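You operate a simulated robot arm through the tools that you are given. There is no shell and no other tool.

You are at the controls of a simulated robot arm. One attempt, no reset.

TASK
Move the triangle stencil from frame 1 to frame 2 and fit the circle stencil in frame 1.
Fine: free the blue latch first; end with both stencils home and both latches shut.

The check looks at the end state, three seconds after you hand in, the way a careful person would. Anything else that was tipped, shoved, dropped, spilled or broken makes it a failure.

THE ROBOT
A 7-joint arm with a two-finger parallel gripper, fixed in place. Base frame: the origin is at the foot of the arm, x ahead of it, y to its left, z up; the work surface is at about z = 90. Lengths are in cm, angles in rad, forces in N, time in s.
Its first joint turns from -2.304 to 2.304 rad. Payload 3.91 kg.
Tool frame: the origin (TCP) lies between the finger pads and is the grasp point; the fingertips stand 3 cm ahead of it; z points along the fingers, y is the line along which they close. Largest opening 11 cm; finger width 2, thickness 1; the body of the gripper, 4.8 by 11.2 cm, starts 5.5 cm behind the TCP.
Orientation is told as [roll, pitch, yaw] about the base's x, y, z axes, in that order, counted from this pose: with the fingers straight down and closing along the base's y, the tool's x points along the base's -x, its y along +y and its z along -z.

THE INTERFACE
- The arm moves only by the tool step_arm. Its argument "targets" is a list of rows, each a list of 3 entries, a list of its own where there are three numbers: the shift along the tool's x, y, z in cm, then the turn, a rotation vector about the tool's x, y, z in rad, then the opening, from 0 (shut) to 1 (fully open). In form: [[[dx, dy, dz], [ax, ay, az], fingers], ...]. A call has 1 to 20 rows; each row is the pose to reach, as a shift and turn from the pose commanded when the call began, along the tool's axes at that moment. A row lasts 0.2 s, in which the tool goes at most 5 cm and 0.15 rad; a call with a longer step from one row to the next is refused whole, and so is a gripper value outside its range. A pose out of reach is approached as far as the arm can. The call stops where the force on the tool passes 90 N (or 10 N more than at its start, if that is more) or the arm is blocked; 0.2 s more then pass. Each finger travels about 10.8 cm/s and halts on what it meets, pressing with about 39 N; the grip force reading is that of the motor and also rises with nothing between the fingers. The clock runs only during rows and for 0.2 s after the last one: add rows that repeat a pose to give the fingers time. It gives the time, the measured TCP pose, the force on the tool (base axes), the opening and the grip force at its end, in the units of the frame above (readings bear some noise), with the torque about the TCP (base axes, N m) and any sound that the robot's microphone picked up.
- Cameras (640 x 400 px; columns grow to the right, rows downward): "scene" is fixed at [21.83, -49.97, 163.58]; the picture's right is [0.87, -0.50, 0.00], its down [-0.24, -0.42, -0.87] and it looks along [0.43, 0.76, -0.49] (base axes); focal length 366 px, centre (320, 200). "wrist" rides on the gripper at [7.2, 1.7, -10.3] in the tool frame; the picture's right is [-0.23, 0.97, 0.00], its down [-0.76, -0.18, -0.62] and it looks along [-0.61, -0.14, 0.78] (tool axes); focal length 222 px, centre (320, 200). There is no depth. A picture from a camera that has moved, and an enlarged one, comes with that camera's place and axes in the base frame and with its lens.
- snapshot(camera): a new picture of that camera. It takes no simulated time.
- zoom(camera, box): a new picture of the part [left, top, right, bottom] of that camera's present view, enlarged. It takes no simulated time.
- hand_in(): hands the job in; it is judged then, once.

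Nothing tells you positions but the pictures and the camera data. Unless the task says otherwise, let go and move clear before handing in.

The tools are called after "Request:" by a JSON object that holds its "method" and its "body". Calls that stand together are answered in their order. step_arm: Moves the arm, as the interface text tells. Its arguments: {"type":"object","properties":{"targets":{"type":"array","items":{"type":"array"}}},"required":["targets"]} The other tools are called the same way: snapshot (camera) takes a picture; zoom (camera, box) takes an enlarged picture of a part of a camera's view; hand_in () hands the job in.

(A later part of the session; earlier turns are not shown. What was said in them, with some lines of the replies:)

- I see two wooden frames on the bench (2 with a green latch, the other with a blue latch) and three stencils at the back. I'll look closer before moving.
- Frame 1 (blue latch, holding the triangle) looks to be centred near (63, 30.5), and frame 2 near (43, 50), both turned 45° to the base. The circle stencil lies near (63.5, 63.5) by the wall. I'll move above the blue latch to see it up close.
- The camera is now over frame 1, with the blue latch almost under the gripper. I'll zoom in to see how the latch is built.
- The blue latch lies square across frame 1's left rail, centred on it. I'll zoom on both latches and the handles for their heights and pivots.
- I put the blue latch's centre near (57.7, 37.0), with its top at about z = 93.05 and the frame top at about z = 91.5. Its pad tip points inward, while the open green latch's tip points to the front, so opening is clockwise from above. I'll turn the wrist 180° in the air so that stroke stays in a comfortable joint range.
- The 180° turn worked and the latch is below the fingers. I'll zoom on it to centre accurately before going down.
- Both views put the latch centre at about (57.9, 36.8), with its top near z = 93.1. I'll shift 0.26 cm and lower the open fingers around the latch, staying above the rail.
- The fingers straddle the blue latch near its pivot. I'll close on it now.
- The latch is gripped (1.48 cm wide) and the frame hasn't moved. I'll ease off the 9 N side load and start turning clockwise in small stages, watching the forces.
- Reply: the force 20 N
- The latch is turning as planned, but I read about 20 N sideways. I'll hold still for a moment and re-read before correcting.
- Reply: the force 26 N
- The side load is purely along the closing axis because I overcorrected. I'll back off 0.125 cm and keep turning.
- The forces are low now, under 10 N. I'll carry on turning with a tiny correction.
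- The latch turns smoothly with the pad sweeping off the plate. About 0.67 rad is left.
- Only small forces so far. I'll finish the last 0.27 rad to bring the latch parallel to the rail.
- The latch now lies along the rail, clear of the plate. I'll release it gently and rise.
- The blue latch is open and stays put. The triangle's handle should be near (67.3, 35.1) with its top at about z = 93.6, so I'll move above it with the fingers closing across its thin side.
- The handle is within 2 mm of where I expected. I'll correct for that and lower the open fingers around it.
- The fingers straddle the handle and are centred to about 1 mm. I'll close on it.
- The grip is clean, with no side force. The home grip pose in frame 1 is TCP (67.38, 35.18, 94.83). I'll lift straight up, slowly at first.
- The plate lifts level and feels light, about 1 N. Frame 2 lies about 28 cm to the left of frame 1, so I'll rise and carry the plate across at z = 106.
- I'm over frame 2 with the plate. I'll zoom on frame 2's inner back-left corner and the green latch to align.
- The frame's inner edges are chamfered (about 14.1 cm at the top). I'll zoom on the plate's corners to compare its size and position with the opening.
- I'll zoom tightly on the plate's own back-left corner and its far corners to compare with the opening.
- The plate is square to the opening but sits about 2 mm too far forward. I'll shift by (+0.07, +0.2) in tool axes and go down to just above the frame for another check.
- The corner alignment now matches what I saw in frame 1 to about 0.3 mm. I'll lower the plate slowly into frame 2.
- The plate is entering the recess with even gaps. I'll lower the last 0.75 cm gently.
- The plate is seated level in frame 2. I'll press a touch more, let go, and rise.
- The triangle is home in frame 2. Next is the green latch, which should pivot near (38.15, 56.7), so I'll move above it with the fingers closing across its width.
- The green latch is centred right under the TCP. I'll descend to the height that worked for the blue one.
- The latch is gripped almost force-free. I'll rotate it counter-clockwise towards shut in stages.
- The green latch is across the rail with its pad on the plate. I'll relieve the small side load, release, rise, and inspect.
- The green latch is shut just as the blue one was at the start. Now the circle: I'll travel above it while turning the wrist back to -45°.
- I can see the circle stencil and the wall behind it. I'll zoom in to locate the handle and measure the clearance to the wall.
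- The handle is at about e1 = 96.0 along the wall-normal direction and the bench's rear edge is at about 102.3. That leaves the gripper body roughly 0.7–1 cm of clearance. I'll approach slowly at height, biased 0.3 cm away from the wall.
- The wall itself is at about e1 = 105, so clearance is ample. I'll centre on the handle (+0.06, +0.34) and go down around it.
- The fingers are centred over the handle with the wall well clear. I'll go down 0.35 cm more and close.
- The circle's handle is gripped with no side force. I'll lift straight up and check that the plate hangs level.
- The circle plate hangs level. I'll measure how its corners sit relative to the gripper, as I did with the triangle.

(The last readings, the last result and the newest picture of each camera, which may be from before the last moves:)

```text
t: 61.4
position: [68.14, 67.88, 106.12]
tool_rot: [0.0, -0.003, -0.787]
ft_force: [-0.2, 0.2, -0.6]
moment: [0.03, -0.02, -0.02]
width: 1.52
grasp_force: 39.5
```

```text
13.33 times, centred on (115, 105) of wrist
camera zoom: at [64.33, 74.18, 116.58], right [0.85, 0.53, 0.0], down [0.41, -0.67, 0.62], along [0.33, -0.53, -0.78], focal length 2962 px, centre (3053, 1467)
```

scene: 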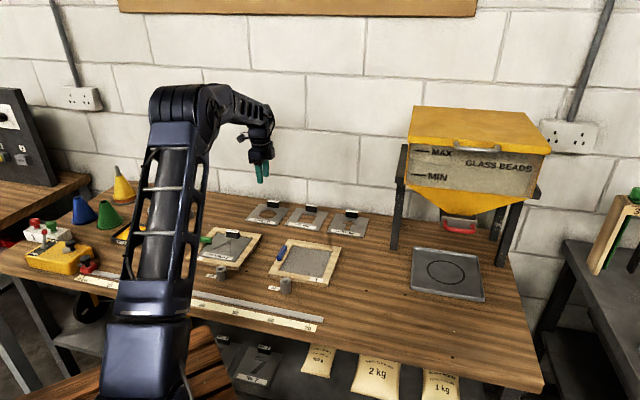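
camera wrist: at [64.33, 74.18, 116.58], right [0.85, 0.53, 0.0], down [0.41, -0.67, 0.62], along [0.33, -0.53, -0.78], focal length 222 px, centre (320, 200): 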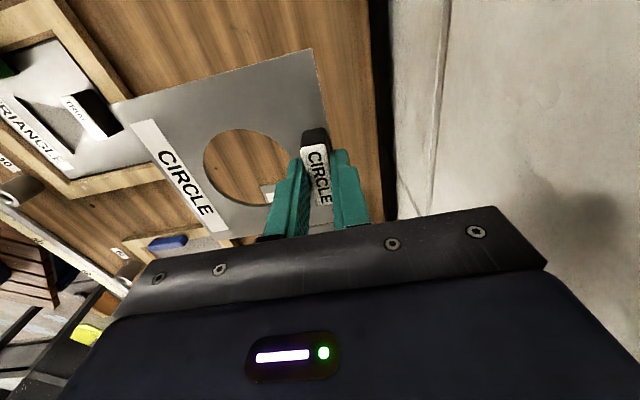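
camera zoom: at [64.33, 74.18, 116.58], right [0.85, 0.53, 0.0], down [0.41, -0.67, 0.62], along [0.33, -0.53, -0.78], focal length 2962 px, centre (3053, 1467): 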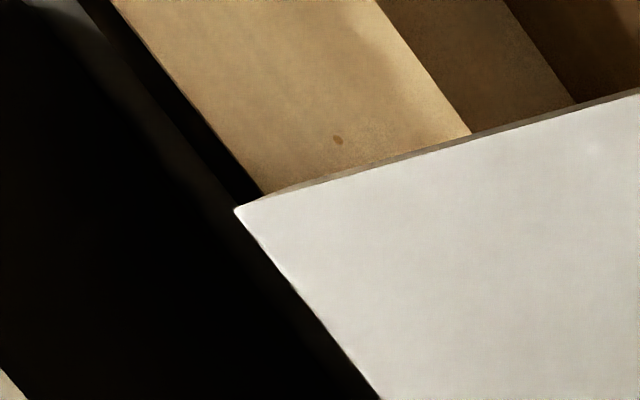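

Relative to the gripper, the circle sits within 0.6 mm of how the triangle did, so the same home pose applies with a tiny offset. I'll carry it diagonally over to frame 1.

Request:
{"method": "step_arm", "body": {"targets": [[[-1, -1.05, 0], [0, 0, 0], 0], [[-3, -3.15, 0], [0, 0, 0], 0], [[-5.6, -5.85, 0], [0, 0, 0], 0], [[-8.4, -8.77, 0], [0, 0, 0], 0], [[-11.2, -11.7, 0], [0, 0, 0], 0], [[-14, -14.62, 0], [0, 0, 0], 0], [[-16.8, -17.55, 0], [0, 0, 0], 0], [[-19.4, -20.26, 0], [0, 0, 0], 0], [[-21.5, -22.45, 0], [0, 0, 0], 0], [[-22.4, -23.4, 0], [0, 0, 0], 0], [[-22.63, -23.63, 0], [0, 0, 0], 0], [[-22.63, -23.63, 0], [0, 0, 0], 0]]}}

Request:
{"method": "snapshot", "body": {"camera": "wrist"}}

Request:
{"method": "zoom", "body": {"camera": "wrist", "box": [300, 10, 350, 50]}}

Request:
{"method": "zoom", "body": {"camera": "wrist", "box": [155, 50, 235, 100]}}

```text
t: 64.0
position: [67.43, 35.13, 106.21]
tool_rot: [0.0, -0.001, -0.786]
ft_force: [0.3, 0.3, -1.4]
moment: [0.04, -0.02, 0.0]
width: 1.5
grasp_force: 39.6
```

```text
taken
camera wrist: at [63.57, 41.4, 116.49], right [0.85, 0.53, 0.0], down [0.41, -0.67, 0.62], along [0.33, -0.53, -0.78], focal length 222 px, centre (320, 200)
```

wrist: 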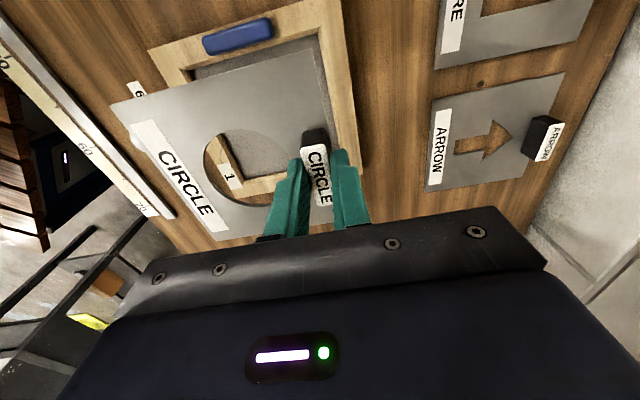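

```text
10.00 times, centred on (325, 30) of wrist
camera zoom: at [63.57, 41.4, 116.49], right [0.85, 0.53, 0.0], down [0.41, -0.67, 0.62], along [0.33, -0.53, -0.78], focal length 2221 px, centre (270, 1900)
```

zoom: 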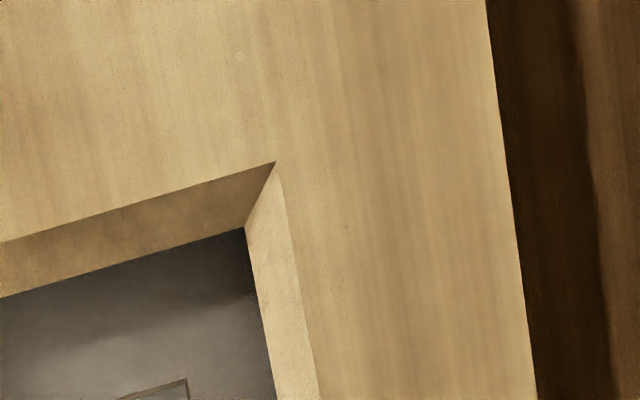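

```text
8.00 times, centred on (195, 75) of wrist
camera zoom: at [63.57, 41.4, 116.49], right [0.85, 0.53, 0.0], down [0.41, -0.67, 0.62], along [0.33, -0.53, -0.78], focal length 1777 px, centre (1320, 1200)
```

zoom: 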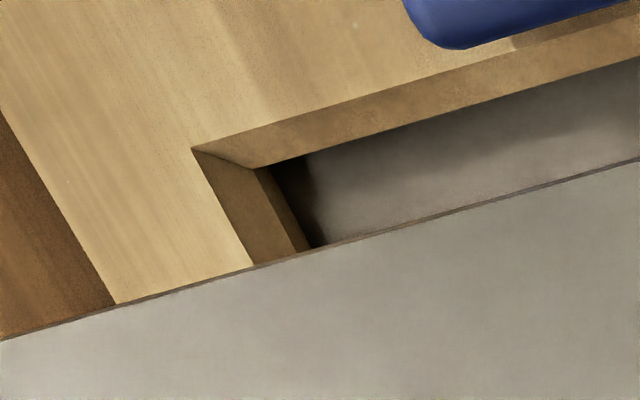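

The alignment over frame 1 matches within 0.4 mm. I'll nudge +0.03 and lower to just above the recess.

Request:
{"method": "step_arm", "body": {"targets": [[[0.03, 0, 2], [0, 0, 0], 0], [[0.03, 0, 4], [0, 0, 0], 0], [[0.03, 0, 6], [0, 0, 0], 0], [[0.03, 0, 8], [0, 0, 0], 0], [[0.03, 0, 9.5], [0, 0, 0], 0], [[0.03, 0, 10.2], [0, 0, 0], 0], [[0.03, 0, 10.5], [0, 0, 0], 0], [[0.03, 0, 10.5], [0, 0, 0], 0]]}}

Request:
{"method": "zoom", "body": {"camera": "wrist", "box": [60, 20, 380, 220]}}

Request:
{"method": "zoom", "body": {"camera": "wrist", "box": [290, 0, 350, 60]}}

Request:
{"method": "zoom", "body": {"camera": "scene", "box": [260, 225, 350, 295]}}

```text
t: 65.8
position: [67.45, 35.12, 95.67]
tool_rot: [0.0, 0.001, -0.787]
ft_force: [-0.1, -0.9, -0.8]
moment: [0.03, 0.0, 0.0]
width: 1.51
grasp_force: 39.5
```

```text
2.00 times, centred on (220, 120) of wrist
camera zoom: at [63.55, 41.41, 106.0], right [0.85, 0.53, 0.0], down [0.41, -0.67, 0.62], along [0.33, -0.53, -0.78], focal length 444 px, centre (520, 360)
```

zoom: 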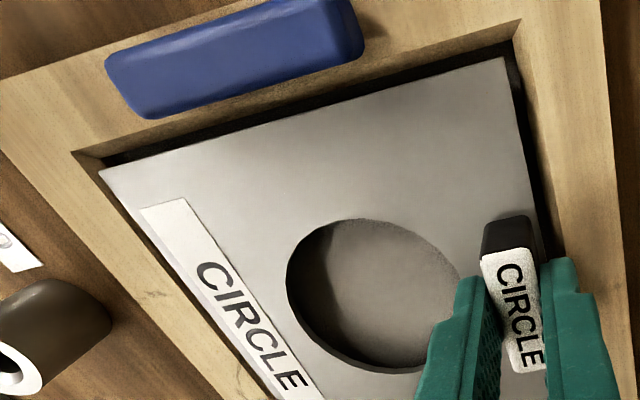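

```text
6.67 times, centred on (320, 30) of wrist
camera zoom: at [63.55, 41.41, 106.0], right [0.85, 0.53, 0.0], down [0.41, -0.67, 0.62], along [0.33, -0.53, -0.78], focal length 1481 px, centre (320, 1333)
```

zoom: 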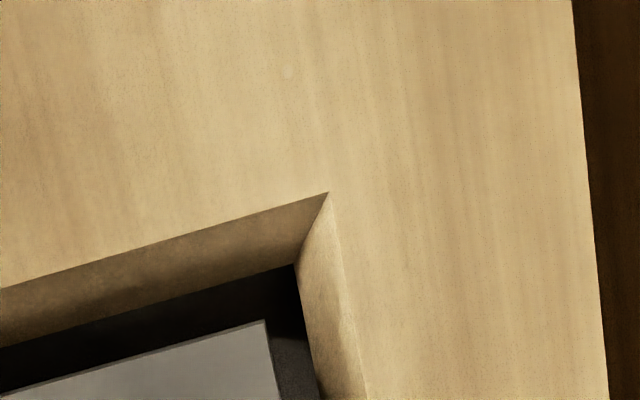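

```text
5.71 times, centred on (305, 260) of scene
camera zoom: at [21.83, -49.97, 163.58], right [0.87, -0.5, 0.0], down [-0.24, -0.42, -0.87], along [0.43, 0.76, -0.49], focal length 2094 px, centre (406, -143)
```

zoom: 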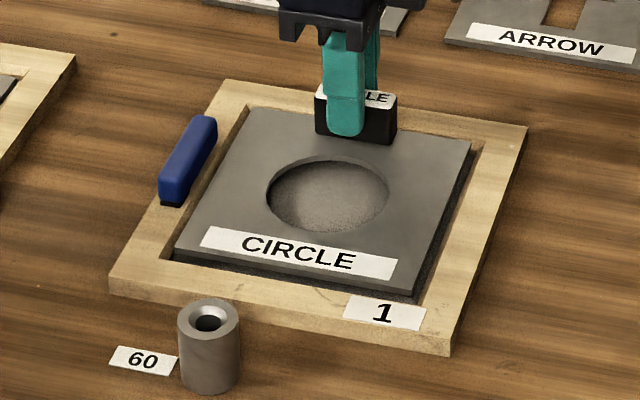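

The gaps are nearly even, with the left one slightly wider. I'll nudge 0.4 mm and lower the rest of the way.

Request:
{"method": "step_arm", "body": {"targets": [[[0.04, 0, 0.1], [0, 0, 0], 0], [[0.04, 0, 0.3], [0, 0, 0], 0], [[0.04, 0, 0.5], [0, 0, 0], 0], [[0.04, 0, 0.65], [0, 0, 0], 0], [[0.04, 0, 0.75], [0, 0, 0], 0], [[0.04, 0, 0.8], [0, 0, 0], 0], [[0.04, 0, 0.8], [0, 0, 0], 0]]}}

Request:
{"method": "zoom", "body": {"camera": "wrist", "box": [60, 0, 380, 200]}}

Request:
{"method": "zoom", "body": {"camera": "scene", "box": [260, 225, 350, 295]}}

```text
t: 67.4
position: [67.32, 35.12, 94.8]
tool_rot: [0.002, 0.001, -0.787]
ft_force: [-1.4, 0.3, 1.7]
moment: [-0.04, -0.02, -0.02]
width: 1.52
grasp_force: 38.3
```

```text
2.00 times, centred on (220, 100) of wrist
camera zoom: at [63.52, 41.44, 105.22], right [0.85, 0.53, 0.0], down [0.41, -0.67, 0.62], along [0.33, -0.53, -0.78], focal length 444 px, centre (520, 400)
```

zoom: 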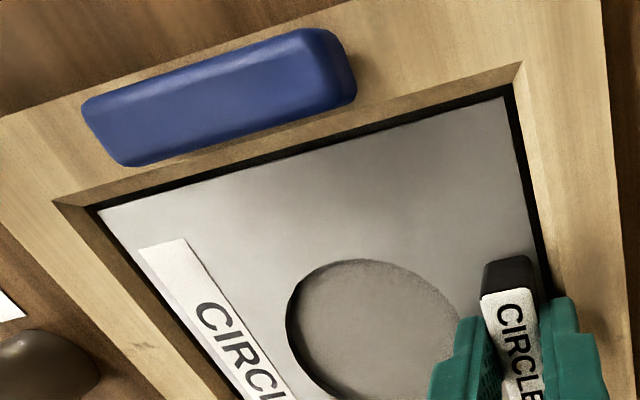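

```text
5.71 times, centred on (305, 260) of scene
camera zoom: at [21.83, -49.97, 163.58], right [0.87, -0.5, 0.0], down [-0.24, -0.42, -0.87], along [0.43, 0.76, -0.49], focal length 2094 px, centre (406, -143)
```

zoom: 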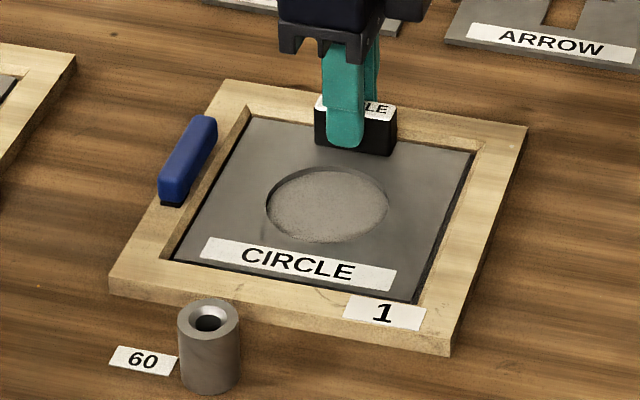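

The circle is seated flush in frame 1. I'll press lightly, let go, and rise.

Request:
{"method": "step_arm", "body": {"targets": [[[0, 0, 0.05], [0, 0, 0], 0], [[0, 0, 0.05], [0, 0, 0], 0], [[0, 0, 0.02], [0, 0, 0], 0.2], [[0, 0, 0.0], [0, 0, 0], 0.3], [[0, 0, 0.0], [0, 0, 0], 0.35], [[0, 0, -1], [0, 0, 0], 0.35], [[0, 0, -4], [0, 0, 0], 0.35], [[0, 0, -8], [0, 0, 0], 0.4], [[0, 0, -11.2], [0, 0, 0], 0.4], [[0, 0, -11.2], [0, 0, 0], 0.4]]}}

Request:
{"method": "zoom", "body": {"camera": "wrist", "box": [130, 0, 400, 190]}}

Request:
{"method": "zoom", "body": {"camera": "scene", "box": [260, 225, 350, 295]}}

```text
t: 69.6
position: [67.39, 35.07, 106.08]
tool_rot: [-0.001, 0.001, -0.788]
ft_force: [-0.1, -0.4, -0.8]
moment: [-0.02, 0.0, -0.01]
width: 4.41
grasp_force: 0.1
```

```text
2.11 times, centred on (265, 95) of wrist
camera zoom: at [63.55, 41.45, 116.42], right [0.85, 0.53, 0.0], down [0.41, -0.67, 0.62], along [0.33, -0.53, -0.78], focal length 468 px, centre (436, 421)
```

zoom: 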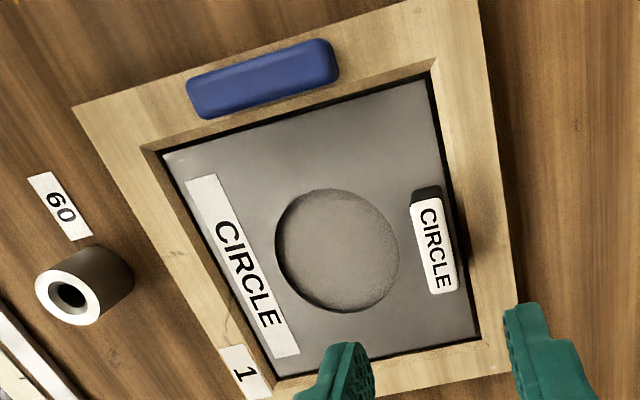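

```text
5.71 times, centred on (305, 260) of scene
camera zoom: at [21.83, -49.97, 163.58], right [0.87, -0.5, 0.0], down [-0.24, -0.42, -0.87], along [0.43, 0.76, -0.49], focal length 2094 px, centre (406, -143)
```

zoom: 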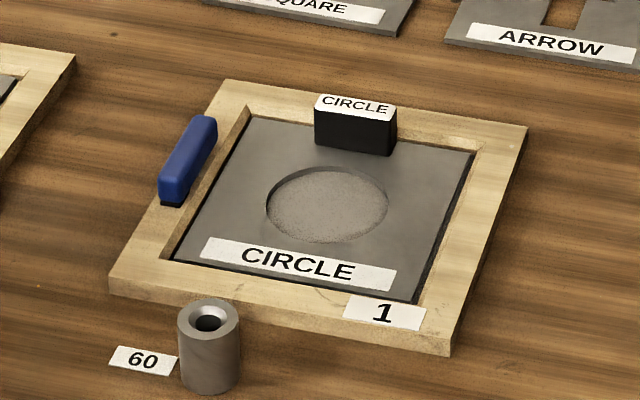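

The circle is home in frame 1. Last is the blue latch: I'll go back above its pivot at (57.93, 36.82) with the fingers across its width.

Request:
{"method": "step_arm", "body": {"targets": [[[0.66, -0.46, 0], [0, 0, -0.131], 0.4], [[1.32, -0.91, 0], [0, 0, -0.262], 0.4], [[1.97, -1.37, 0], [0, 0, -0.393], 0.4], [[2.63, -1.83, 0], [0, 0, -0.524], 0.4], [[3.29, -2.28, 0], [0, 0, -0.655], 0.4], [[3.95, -2.74, 0], [0, 0, -0.786], 0.4], [[4.6, -3.2, 0], [0, 0, -0.917], 0.4], [[5.26, -3.65, 0], [0, 0, -1.048], 0.4], [[5.92, -4.11, 0], [0, 0, -1.179], 0.4], [[6.58, -4.57, 0], [0, 0, -1.31], 0.4], [[7.23, -5.02, 0], [0, 0, -1.441], 0.4], [[7.89, -5.48, 0], [0, 0, -1.571], 0.4], [[7.89, -5.48, 0], [0, 0, -1.571], 0.4]]}}

Request:
{"method": "zoom", "body": {"camera": "wrist", "box": [260, 60, 380, 160]}}

```text
t: 72.4
position: [57.84, 36.9, 106.12]
tool_rot: [0.0, 0.001, 0.786]
ft_force: [-0.6, -0.5, -0.2]
moment: [0.03, -0.01, -0.01]
width: 4.39
grasp_force: 0.0
```

```text
4.00 times, centred on (320, 110) of wrist
camera zoom: at [51.66, 32.92, 116.39], right [-0.53, 0.85, 0.0], down [0.66, 0.41, 0.62], along [0.53, 0.33, -0.78], focal length 888 px, centre (320, 560)
```

zoom: 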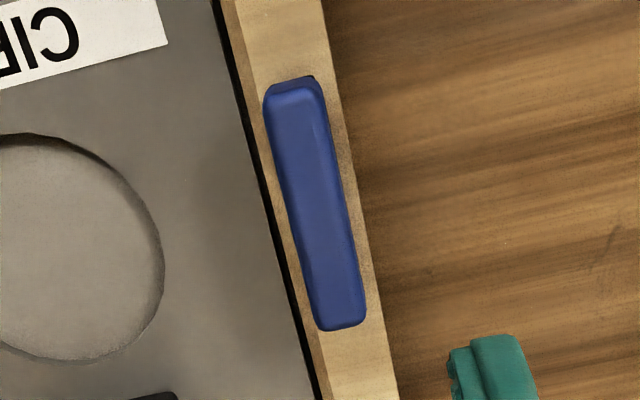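

This view is the same as the green latch had before its successful grip. I'll descend and close on it.

Request:
{"method": "step_arm", "body": {"targets": [[[0, 0, 2.5], [0, 0, 0], 0.4], [[0, 0, 5], [0, 0, 0], 0.4], [[0, 0, 7.5], [0, 0, 0], 0.4], [[0, 0, 9.2], [0, 0, 0], 0.4], [[0, 0, 10.2], [0, 0, 0], 0.4], [[0, 0, 10.7], [0, 0, 0], 0.4], [[0, 0, 11], [0, 0, 0], 0.4], [[0, 0, 11], [0, 0, 0], 0.4]]}}

Request:
{"method": "zoom", "body": {"camera": "wrist", "box": [220, 90, 420, 230]}}

Request:
{"method": "step_arm", "body": {"targets": [[[0, 0, 0], [0, 0, 0], 0.3], [[0, 0, 0], [0, 0, 0], 0.2], [[0, 0, 0], [0, 0, 0], 0.12], [[0, 0, 0], [0, 0, 0], 0.0], [[0, 0, 0], [0, 0, 0], 0.0]]}}

Request:
{"method": "zoom", "body": {"camera": "scene", "box": [250, 215, 330, 265]}}

```text
t: 74.2
position: [57.88, 36.87, 95.09]
tool_rot: [-0.001, 0.001, 0.784]
ft_force: [0.0, 0.5, -0.8]
moment: [0.01, 0.0, 0.01]
width: 4.4
grasp_force: 0.0
```

```text
2.86 times, centred on (320, 160) of wrist
camera zoom: at [51.63, 32.92, 105.41], right [-0.53, 0.85, 0.0], down [0.66, 0.41, 0.62], along [0.53, 0.33, -0.78], focal length 635 px, centre (320, 314)
```

zoom: 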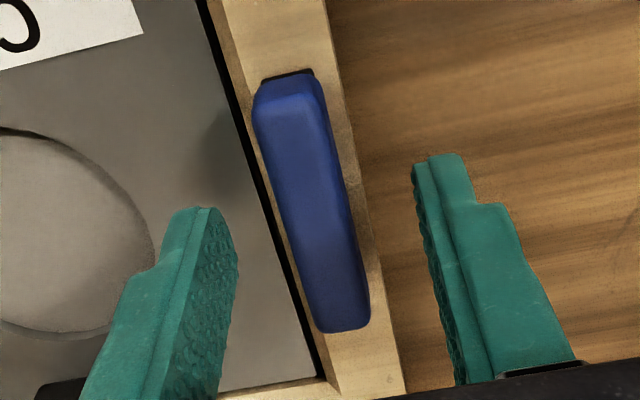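

```text
t: 75.4
position: [57.9, 36.84, 95.0]
tool_rot: [0.0, 0.0, 0.783]
ft_force: [6.2, -4.6, 0.9]
moment: [-0.23, -0.11, 0.08]
width: 1.49
grasp_force: 45.2
```

```text
8.00 times, centred on (290, 240) of scene
camera zoom: at [21.83, -49.97, 163.58], right [0.87, -0.5, 0.0], down [-0.24, -0.42, -0.87], along [0.43, 0.76, -0.49], focal length 2931 px, centre (560, -120)
```

zoom: 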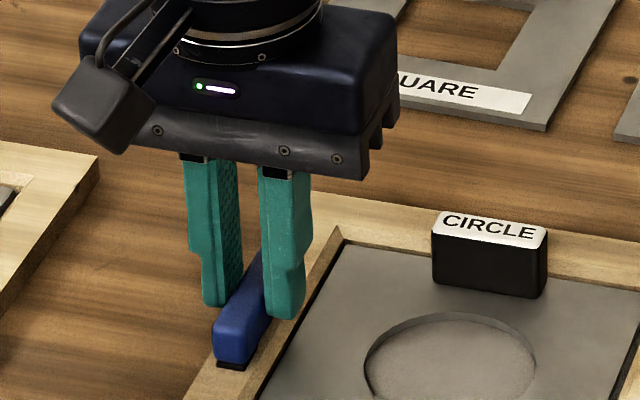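

The blue latch is gripped with only about 8 N of side load. I'll start turning it counter-clockwise to shut.

Request:
{"method": "step_arm", "body": {"targets": [[[0, -0.03, 0], [0, 0, -0.08], 0], [[0, -0.03, 0], [0, 0, -0.16], 0], [[0, -0.03, 0], [0, 0, -0.24], 0], [[0, -0.03, 0], [0, 0, -0.32], 0], [[0, -0.03, 0], [0, 0, -0.4], 0], [[0, -0.03, 0], [0, 0, -0.4], 0]]}}

```text
t: 76.8
position: [57.84, 36.88, 95.06]
tool_rot: [0.0, 0.0, 1.185]
ft_force: [9.7, -10.7, 0.9]
moment: [0.09, -0.42, -0.03]
width: 1.47
grasp_force: 45.2
```

Request:
{"method": "step_arm", "body": {"targets": [[[0.03, -0.06, 0], [0, 0, -0.08], 0], [[0.03, -0.06, 0], [0, 0, -0.16], 0], [[0.03, -0.06, 0], [0, 0, -0.24], 0], [[0.03, -0.06, 0], [0, 0, -0.32], 0], [[0.03, -0.06, 0], [0, 0, -0.4], 0], [[0.03, -0.06, 0], [0, 0, -0.4], 0]]}}

```text
t: 78.2
position: [57.88, 36.85, 95.08]
tool_rot: [-0.001, -0.003, 1.586]
ft_force: [-0.2, -2.2, 5.4]
moment: [-0.32, 0.07, 0.0]
width: 1.54
grasp_force: 44.9
```

The forces are near zero and I'm about halfway. I'll carry on, watching the vertical load as the pad meets the plate.

Request:
{"method": "step_arm", "body": {"targets": [[[0.01, 0, -0.02], [0, 0, -0.08], 0], [[0.01, 0, -0.02], [0, 0, -0.16], 0], [[0.01, 0, -0.02], [0, 0, -0.24], 0], [[0.01, 0, -0.02], [0, 0, -0.32], 0], [[0.01, 0, -0.02], [0, 0, -0.4], 0], [[0.01, 0, -0.02], [0, 0, -0.4], 0]]}}

Request:
{"method": "zoom", "body": {"camera": "scene", "box": [250, 215, 330, 265]}}

```text
t: 79.6
position: [57.92, 36.81, 95.19]
tool_rot: [-0.001, -0.001, 1.984]
ft_force: [-6.8, 4.9, -0.5]
moment: [1.11, 0.64, 0.0]
width: 1.5
grasp_force: 44.9
```

```text
8.00 times, centred on (290, 240) of scene
camera zoom: at [21.83, -49.97, 163.58], right [0.87, -0.5, 0.0], down [-0.24, -0.42, -0.87], along [0.43, 0.76, -0.49], focal length 2931 px, centre (560, -120)
```

zoom: 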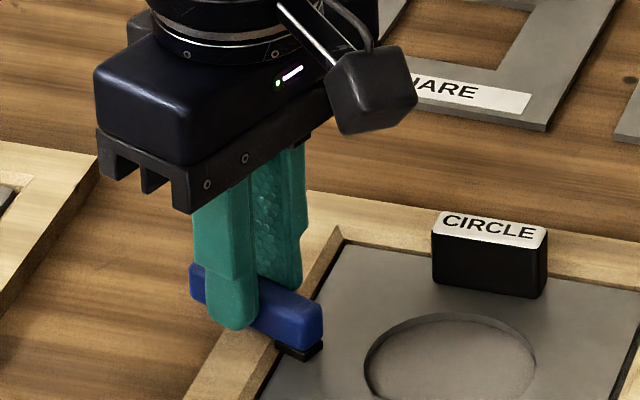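

Request:
{"method": "step_arm", "body": {"targets": [[[-0.035, 0.02, 0], [0, 0, -0.08], 0], [[-0.035, 0.02, 0], [0, 0, -0.16], 0], [[-0.035, 0.02, 0], [0, 0, -0.24], 0], [[-0.035, 0.02, 0], [0, 0, -0.31], 0], [[-0.035, 0.02, 0], [0, 0, -0.372], 0], [[-0.035, 0.02, 0], [0, 0, -0.372], 0]]}}

Request:
{"method": "zoom", "body": {"camera": "scene", "box": [250, 215, 330, 265]}}

Request:
{"method": "zoom", "body": {"camera": "wrist", "box": [180, 50, 440, 230]}}

```text
t: 81.0
position: [57.95, 36.86, 95.05]
tool_rot: [-0.002, 0.001, 2.357]
ft_force: [0.1, 3.1, 7.2]
moment: [0.14, 0.09, -0.01]
width: 1.52
grasp_force: 44.7
```

```text
8.00 times, centred on (290, 240) of scene
camera zoom: at [21.83, -49.97, 163.58], right [0.87, -0.5, 0.0], down [-0.24, -0.42, -0.87], along [0.43, 0.76, -0.49], focal length 2931 px, centre (560, -120)
```

zoom: 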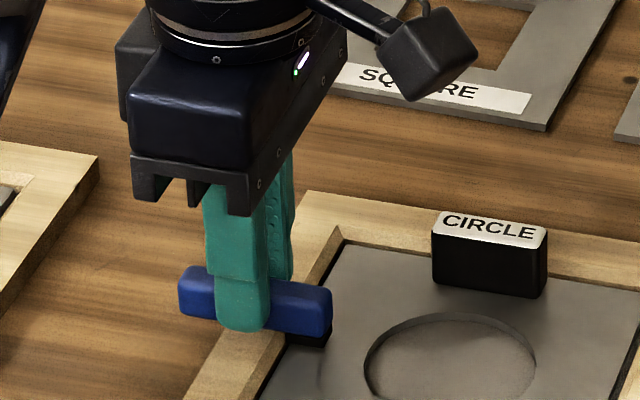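

```text
2.22 times, centred on (310, 140) of wrist
camera zoom: at [61.94, 30.47, 105.42], right [-0.85, -0.53, 0.0], down [-0.41, 0.66, 0.62], along [-0.33, 0.53, -0.78], focal length 494 px, centre (342, 333)
```

zoom: 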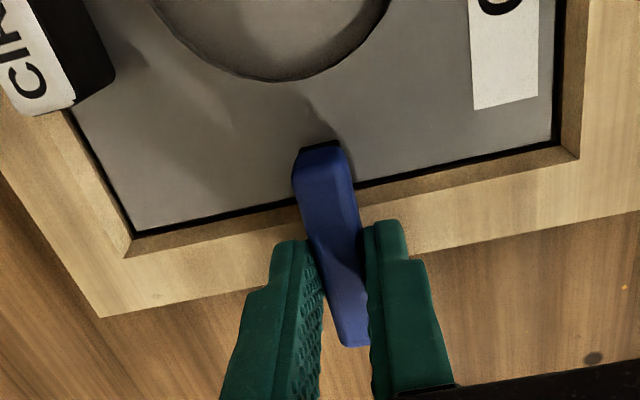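

The blue latch is back at its original shut position (ends at 180 and 332 in this view, as at the start). I'll release it and rise clear.

Request:
{"method": "step_arm", "body": {"targets": [[[0, 0, 0], [0, 0, 0], 0], [[0, 0, 0], [0, 0, 0], 0.2], [[0, 0, 0], [0, 0, 0], 0.3], [[0, 0, 0], [0, 0, 0], 0.4], [[0, 0, -1], [0, 0, 0], 0.4], [[0, 0, -4], [0, 0, 0], 0.4], [[0, 0, -8], [0, 0, 0], 0.4], [[0, 0, -12], [0, 0, 0], 0.4], [[0, 0, -16], [0, 0, 0], 0.4], [[0, 0, -20], [0, 0, 0], 0.4], [[0, 0, -24], [0, 0, 0], 0.4], [[0, 0, -24], [0, 0, 0], 0.4]]}}

Request:
{"method": "snapshot", "body": {"camera": "wrist"}}

Request:
{"method": "snapshot", "body": {"camera": "scene"}}

Request:
{"method": "zoom", "body": {"camera": "scene", "box": [170, 190, 370, 315]}}

Request:
{"method": "zoom", "body": {"camera": "scene", "box": [260, 225, 350, 295]}}

```text
t: 83.6
position: [57.91, 36.85, 119.11]
tool_rot: [-0.001, -0.001, 2.357]
ft_force: [-0.1, 0.3, -1.1]
moment: [0.0, 0.0, 0.01]
width: 4.41
grasp_force: 0.1
```

```text
taken
camera wrist: at [61.93, 30.39, 129.46], right [-0.85, -0.53, 0.0], down [-0.41, 0.66, 0.62], along [-0.33, 0.53, -0.78], focal length 222 px, centre (320, 200)
```

wrist: 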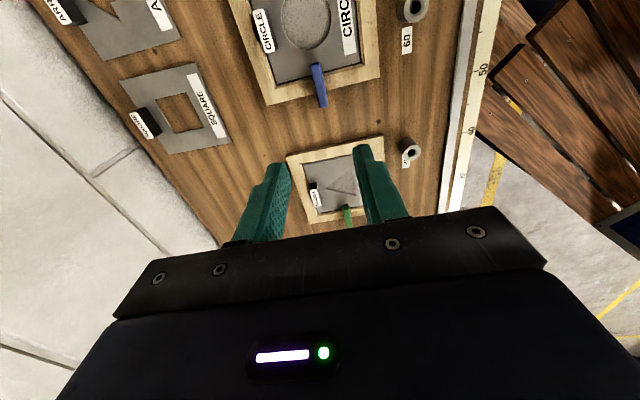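

```text
taken
```

scene: 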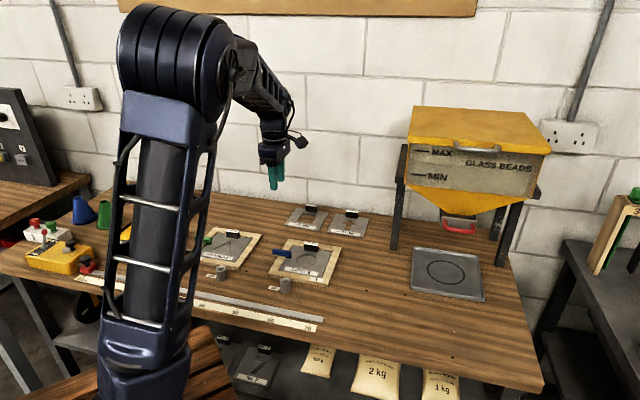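

```text
3.20 times, centred on (270, 252) of scene
camera zoom: at [21.83, -49.97, 163.58], right [0.87, -0.5, 0.0], down [-0.24, -0.42, -0.87], along [0.43, 0.76, -0.49], focal length 1172 px, centre (480, 32)
```

zoom: 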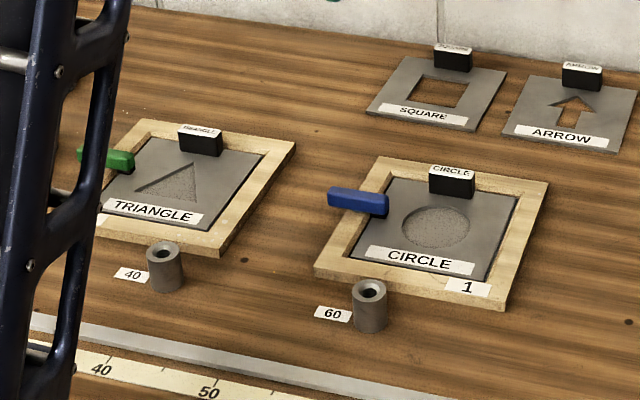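

```text
5.71 times, centred on (305, 260) of scene
camera zoom: at [21.83, -49.97, 163.58], right [0.87, -0.5, 0.0], down [-0.24, -0.42, -0.87], along [0.43, 0.76, -0.49], focal length 2094 px, centre (406, -143)
```

zoom: 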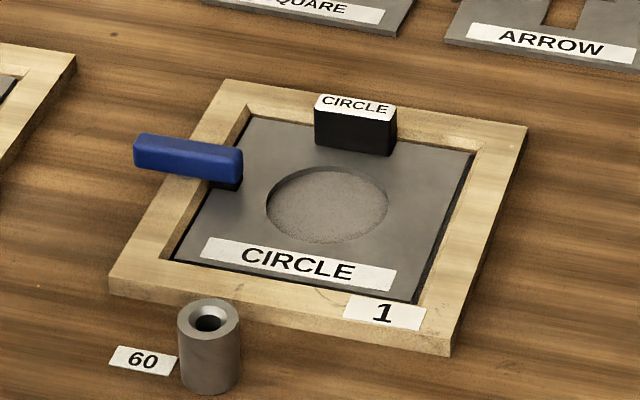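

Both stencils look home and blue is shut exactly as at the start. I'll check the green latch and frame 2 more closely before handing in.

Request:
{"method": "zoom", "body": {"camera": "wrist", "box": [285, 130, 395, 230]}}

Request:
{"method": "zoom", "body": {"camera": "wrist", "box": [220, 0, 400, 120]}}

Request:
{"method": "zoom", "body": {"camera": "scene", "box": [180, 215, 270, 280]}}

```text
4.00 times, centred on (340, 180) of wrist
camera zoom: at [61.93, 30.39, 129.46], right [-0.85, -0.53, 0.0], down [-0.41, 0.66, 0.62], along [-0.33, 0.53, -0.78], focal length 888 px, centre (240, 280)
```

zoom: 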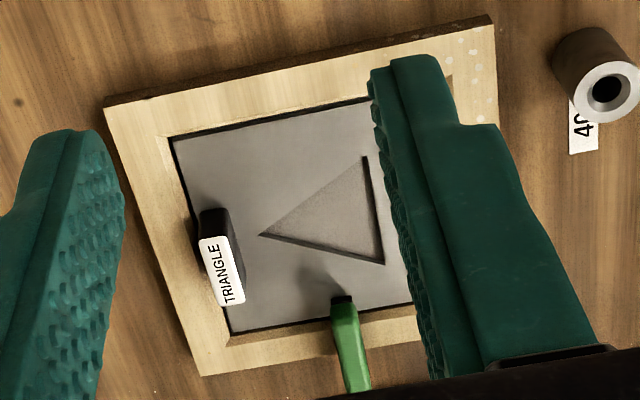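

```text
3.33 times, centred on (310, 60) of wrist
camera zoom: at [61.93, 30.39, 129.46], right [-0.85, -0.53, 0.0], down [-0.41, 0.66, 0.62], along [-0.33, 0.53, -0.78], focal length 740 px, centre (353, 667)
```

zoom: 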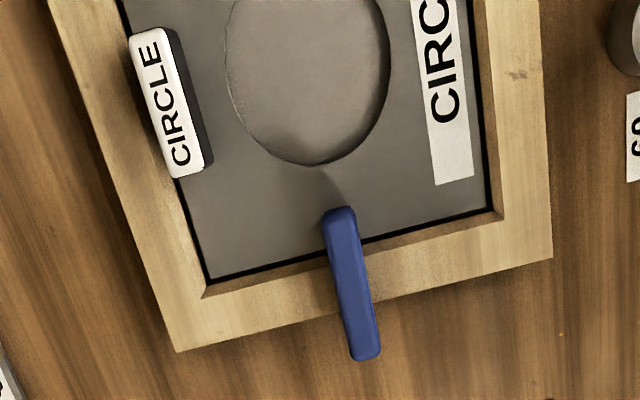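

```text
6.15 times, centred on (225, 248) of scene
camera zoom: at [21.83, -49.97, 163.58], right [0.87, -0.5, 0.0], down [-0.24, -0.42, -0.87], along [0.43, 0.76, -0.49], focal length 2255 px, centre (905, -92)
```

zoom: 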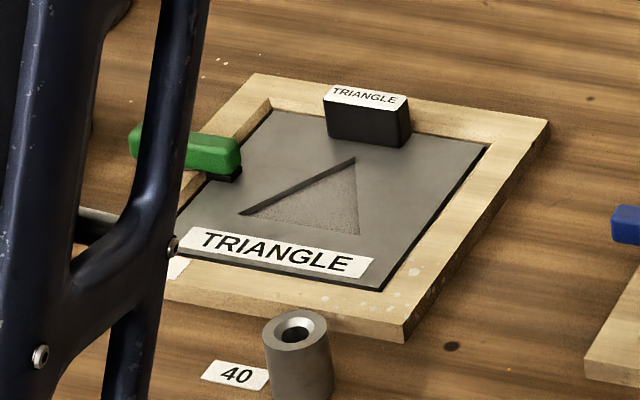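

Both frames look right. I'll turn the wrist to a neutral pose well above the bench to get an unobstructed last look at the left side.

Request:
{"method": "step_arm", "body": {"targets": [[[0, 0, 0], [0, 0, 0.14], 0.4], [[0, 0, 0], [0, 0, 0.28], 0.4], [[0, 0, 0], [0, 0, 0.42], 0.4], [[0, 0, 0], [0, 0, 0.56], 0.4], [[0, 0, 0], [0, 0, 0.7], 0.4], [[0, 0, 0], [0, 0, 0.84], 0.4], [[0, 0, 0], [0, 0, 0.98], 0.4], [[0, 0, 0], [0, 0, 1.12], 0.4], [[0, 0, 0], [0, 0, 1.26], 0.4], [[0, 0, 0], [0, 0, 1.4], 0.4], [[0, 0, 0], [0, 0, 1.54], 0.4], [[0, 0, 0], [0, 0, 1.68], 0.4], [[0, 0, 0], [0, 0, 1.82], 0.4], [[0, 0, 0], [0, 0, 1.96], 0.4], [[0, 0, 0], [0, 0, 2.1], 0.4], [[0, 0, 0], [0, 0, 2.24], 0.4], [[0, 0, 0], [0, 0, 2.356], 0.4], [[0, 0, 0], [0, 0, 2.356], 0.4]]}}

Request:
{"method": "snapshot", "body": {"camera": "scene"}}

Request:
{"method": "zoom", "body": {"camera": "scene", "box": [60, 160, 300, 310]}}

Request:
{"method": "snapshot", "body": {"camera": "wrist"}}

```text
t: 87.4
position: [57.86, 36.83, 119.08]
tool_rot: [0.0, 0.0, -0.002]
ft_force: [0.0, -0.5, 0.3]
moment: [-0.03, 0.02, -0.02]
width: 4.38
grasp_force: 0.2
```

```text
taken
```

scene: 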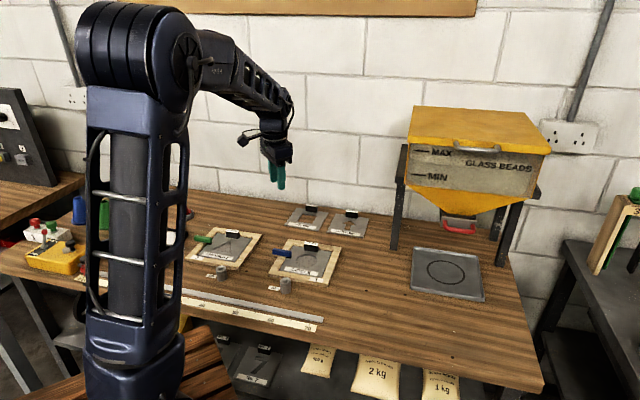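

```text
2.67 times, centred on (180, 235) of scene
camera zoom: at [21.83, -49.97, 163.58], right [0.87, -0.5, 0.0], down [-0.24, -0.42, -0.87], along [0.43, 0.76, -0.49], focal length 977 px, centre (693, 107)
```

zoom: 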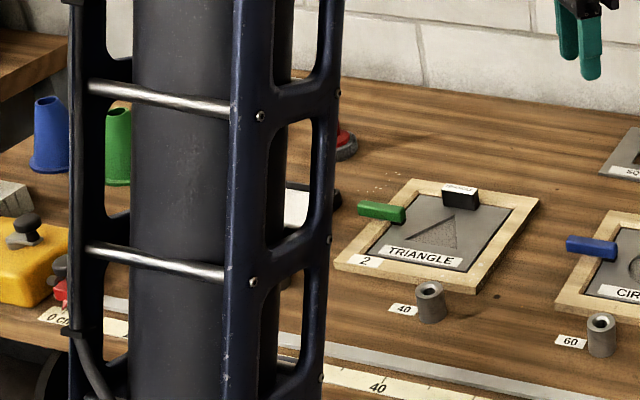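

```text
taken
camera wrist: at [50.75, 38.46, 129.43], right [0.23, 0.97, 0.0], down [0.76, -0.18, 0.62], along [0.61, -0.14, -0.78], focal length 222 px, centre (320, 200)
```

wrist: 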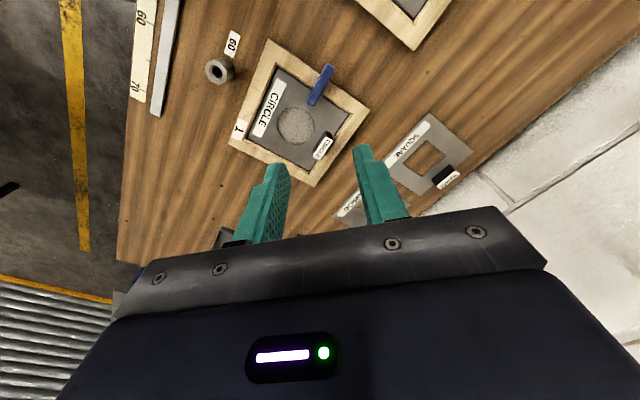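

The triangle sits in frame 2 and the circle in frame 1, both latches are across their rails, and everything else I can see is where it was. The gripper is empty and well clear, so I'm handing in.

Request:
{"method": "hand_in", "body": {}}

```text
The job is handed in.
```

The triangle stencil is now in frame 2, the circle stencil is in frame 1, and both latches are shut. I handed the job in; the result of the check hasn't come back to me.

- **Order:** I opened the blue latch first, then moved the triangle and shut the green latch on it. After that I fitted the circle and shut the blue latch.
- **Fit:** both stencils sit flat in their recesses with roughly even gaps all round. The side forces while turning the latches stayed under about 26 N, and neither frame shifted.
- **Surroundings:** everything I could see in the final pictures was where it started. The robot's own upright hid part of the left side of the bench, including the tray and part of the red stamp, so I couldn't check all of that area.
- **Arm:** the gripper is empty and about 25 cm above the bench.
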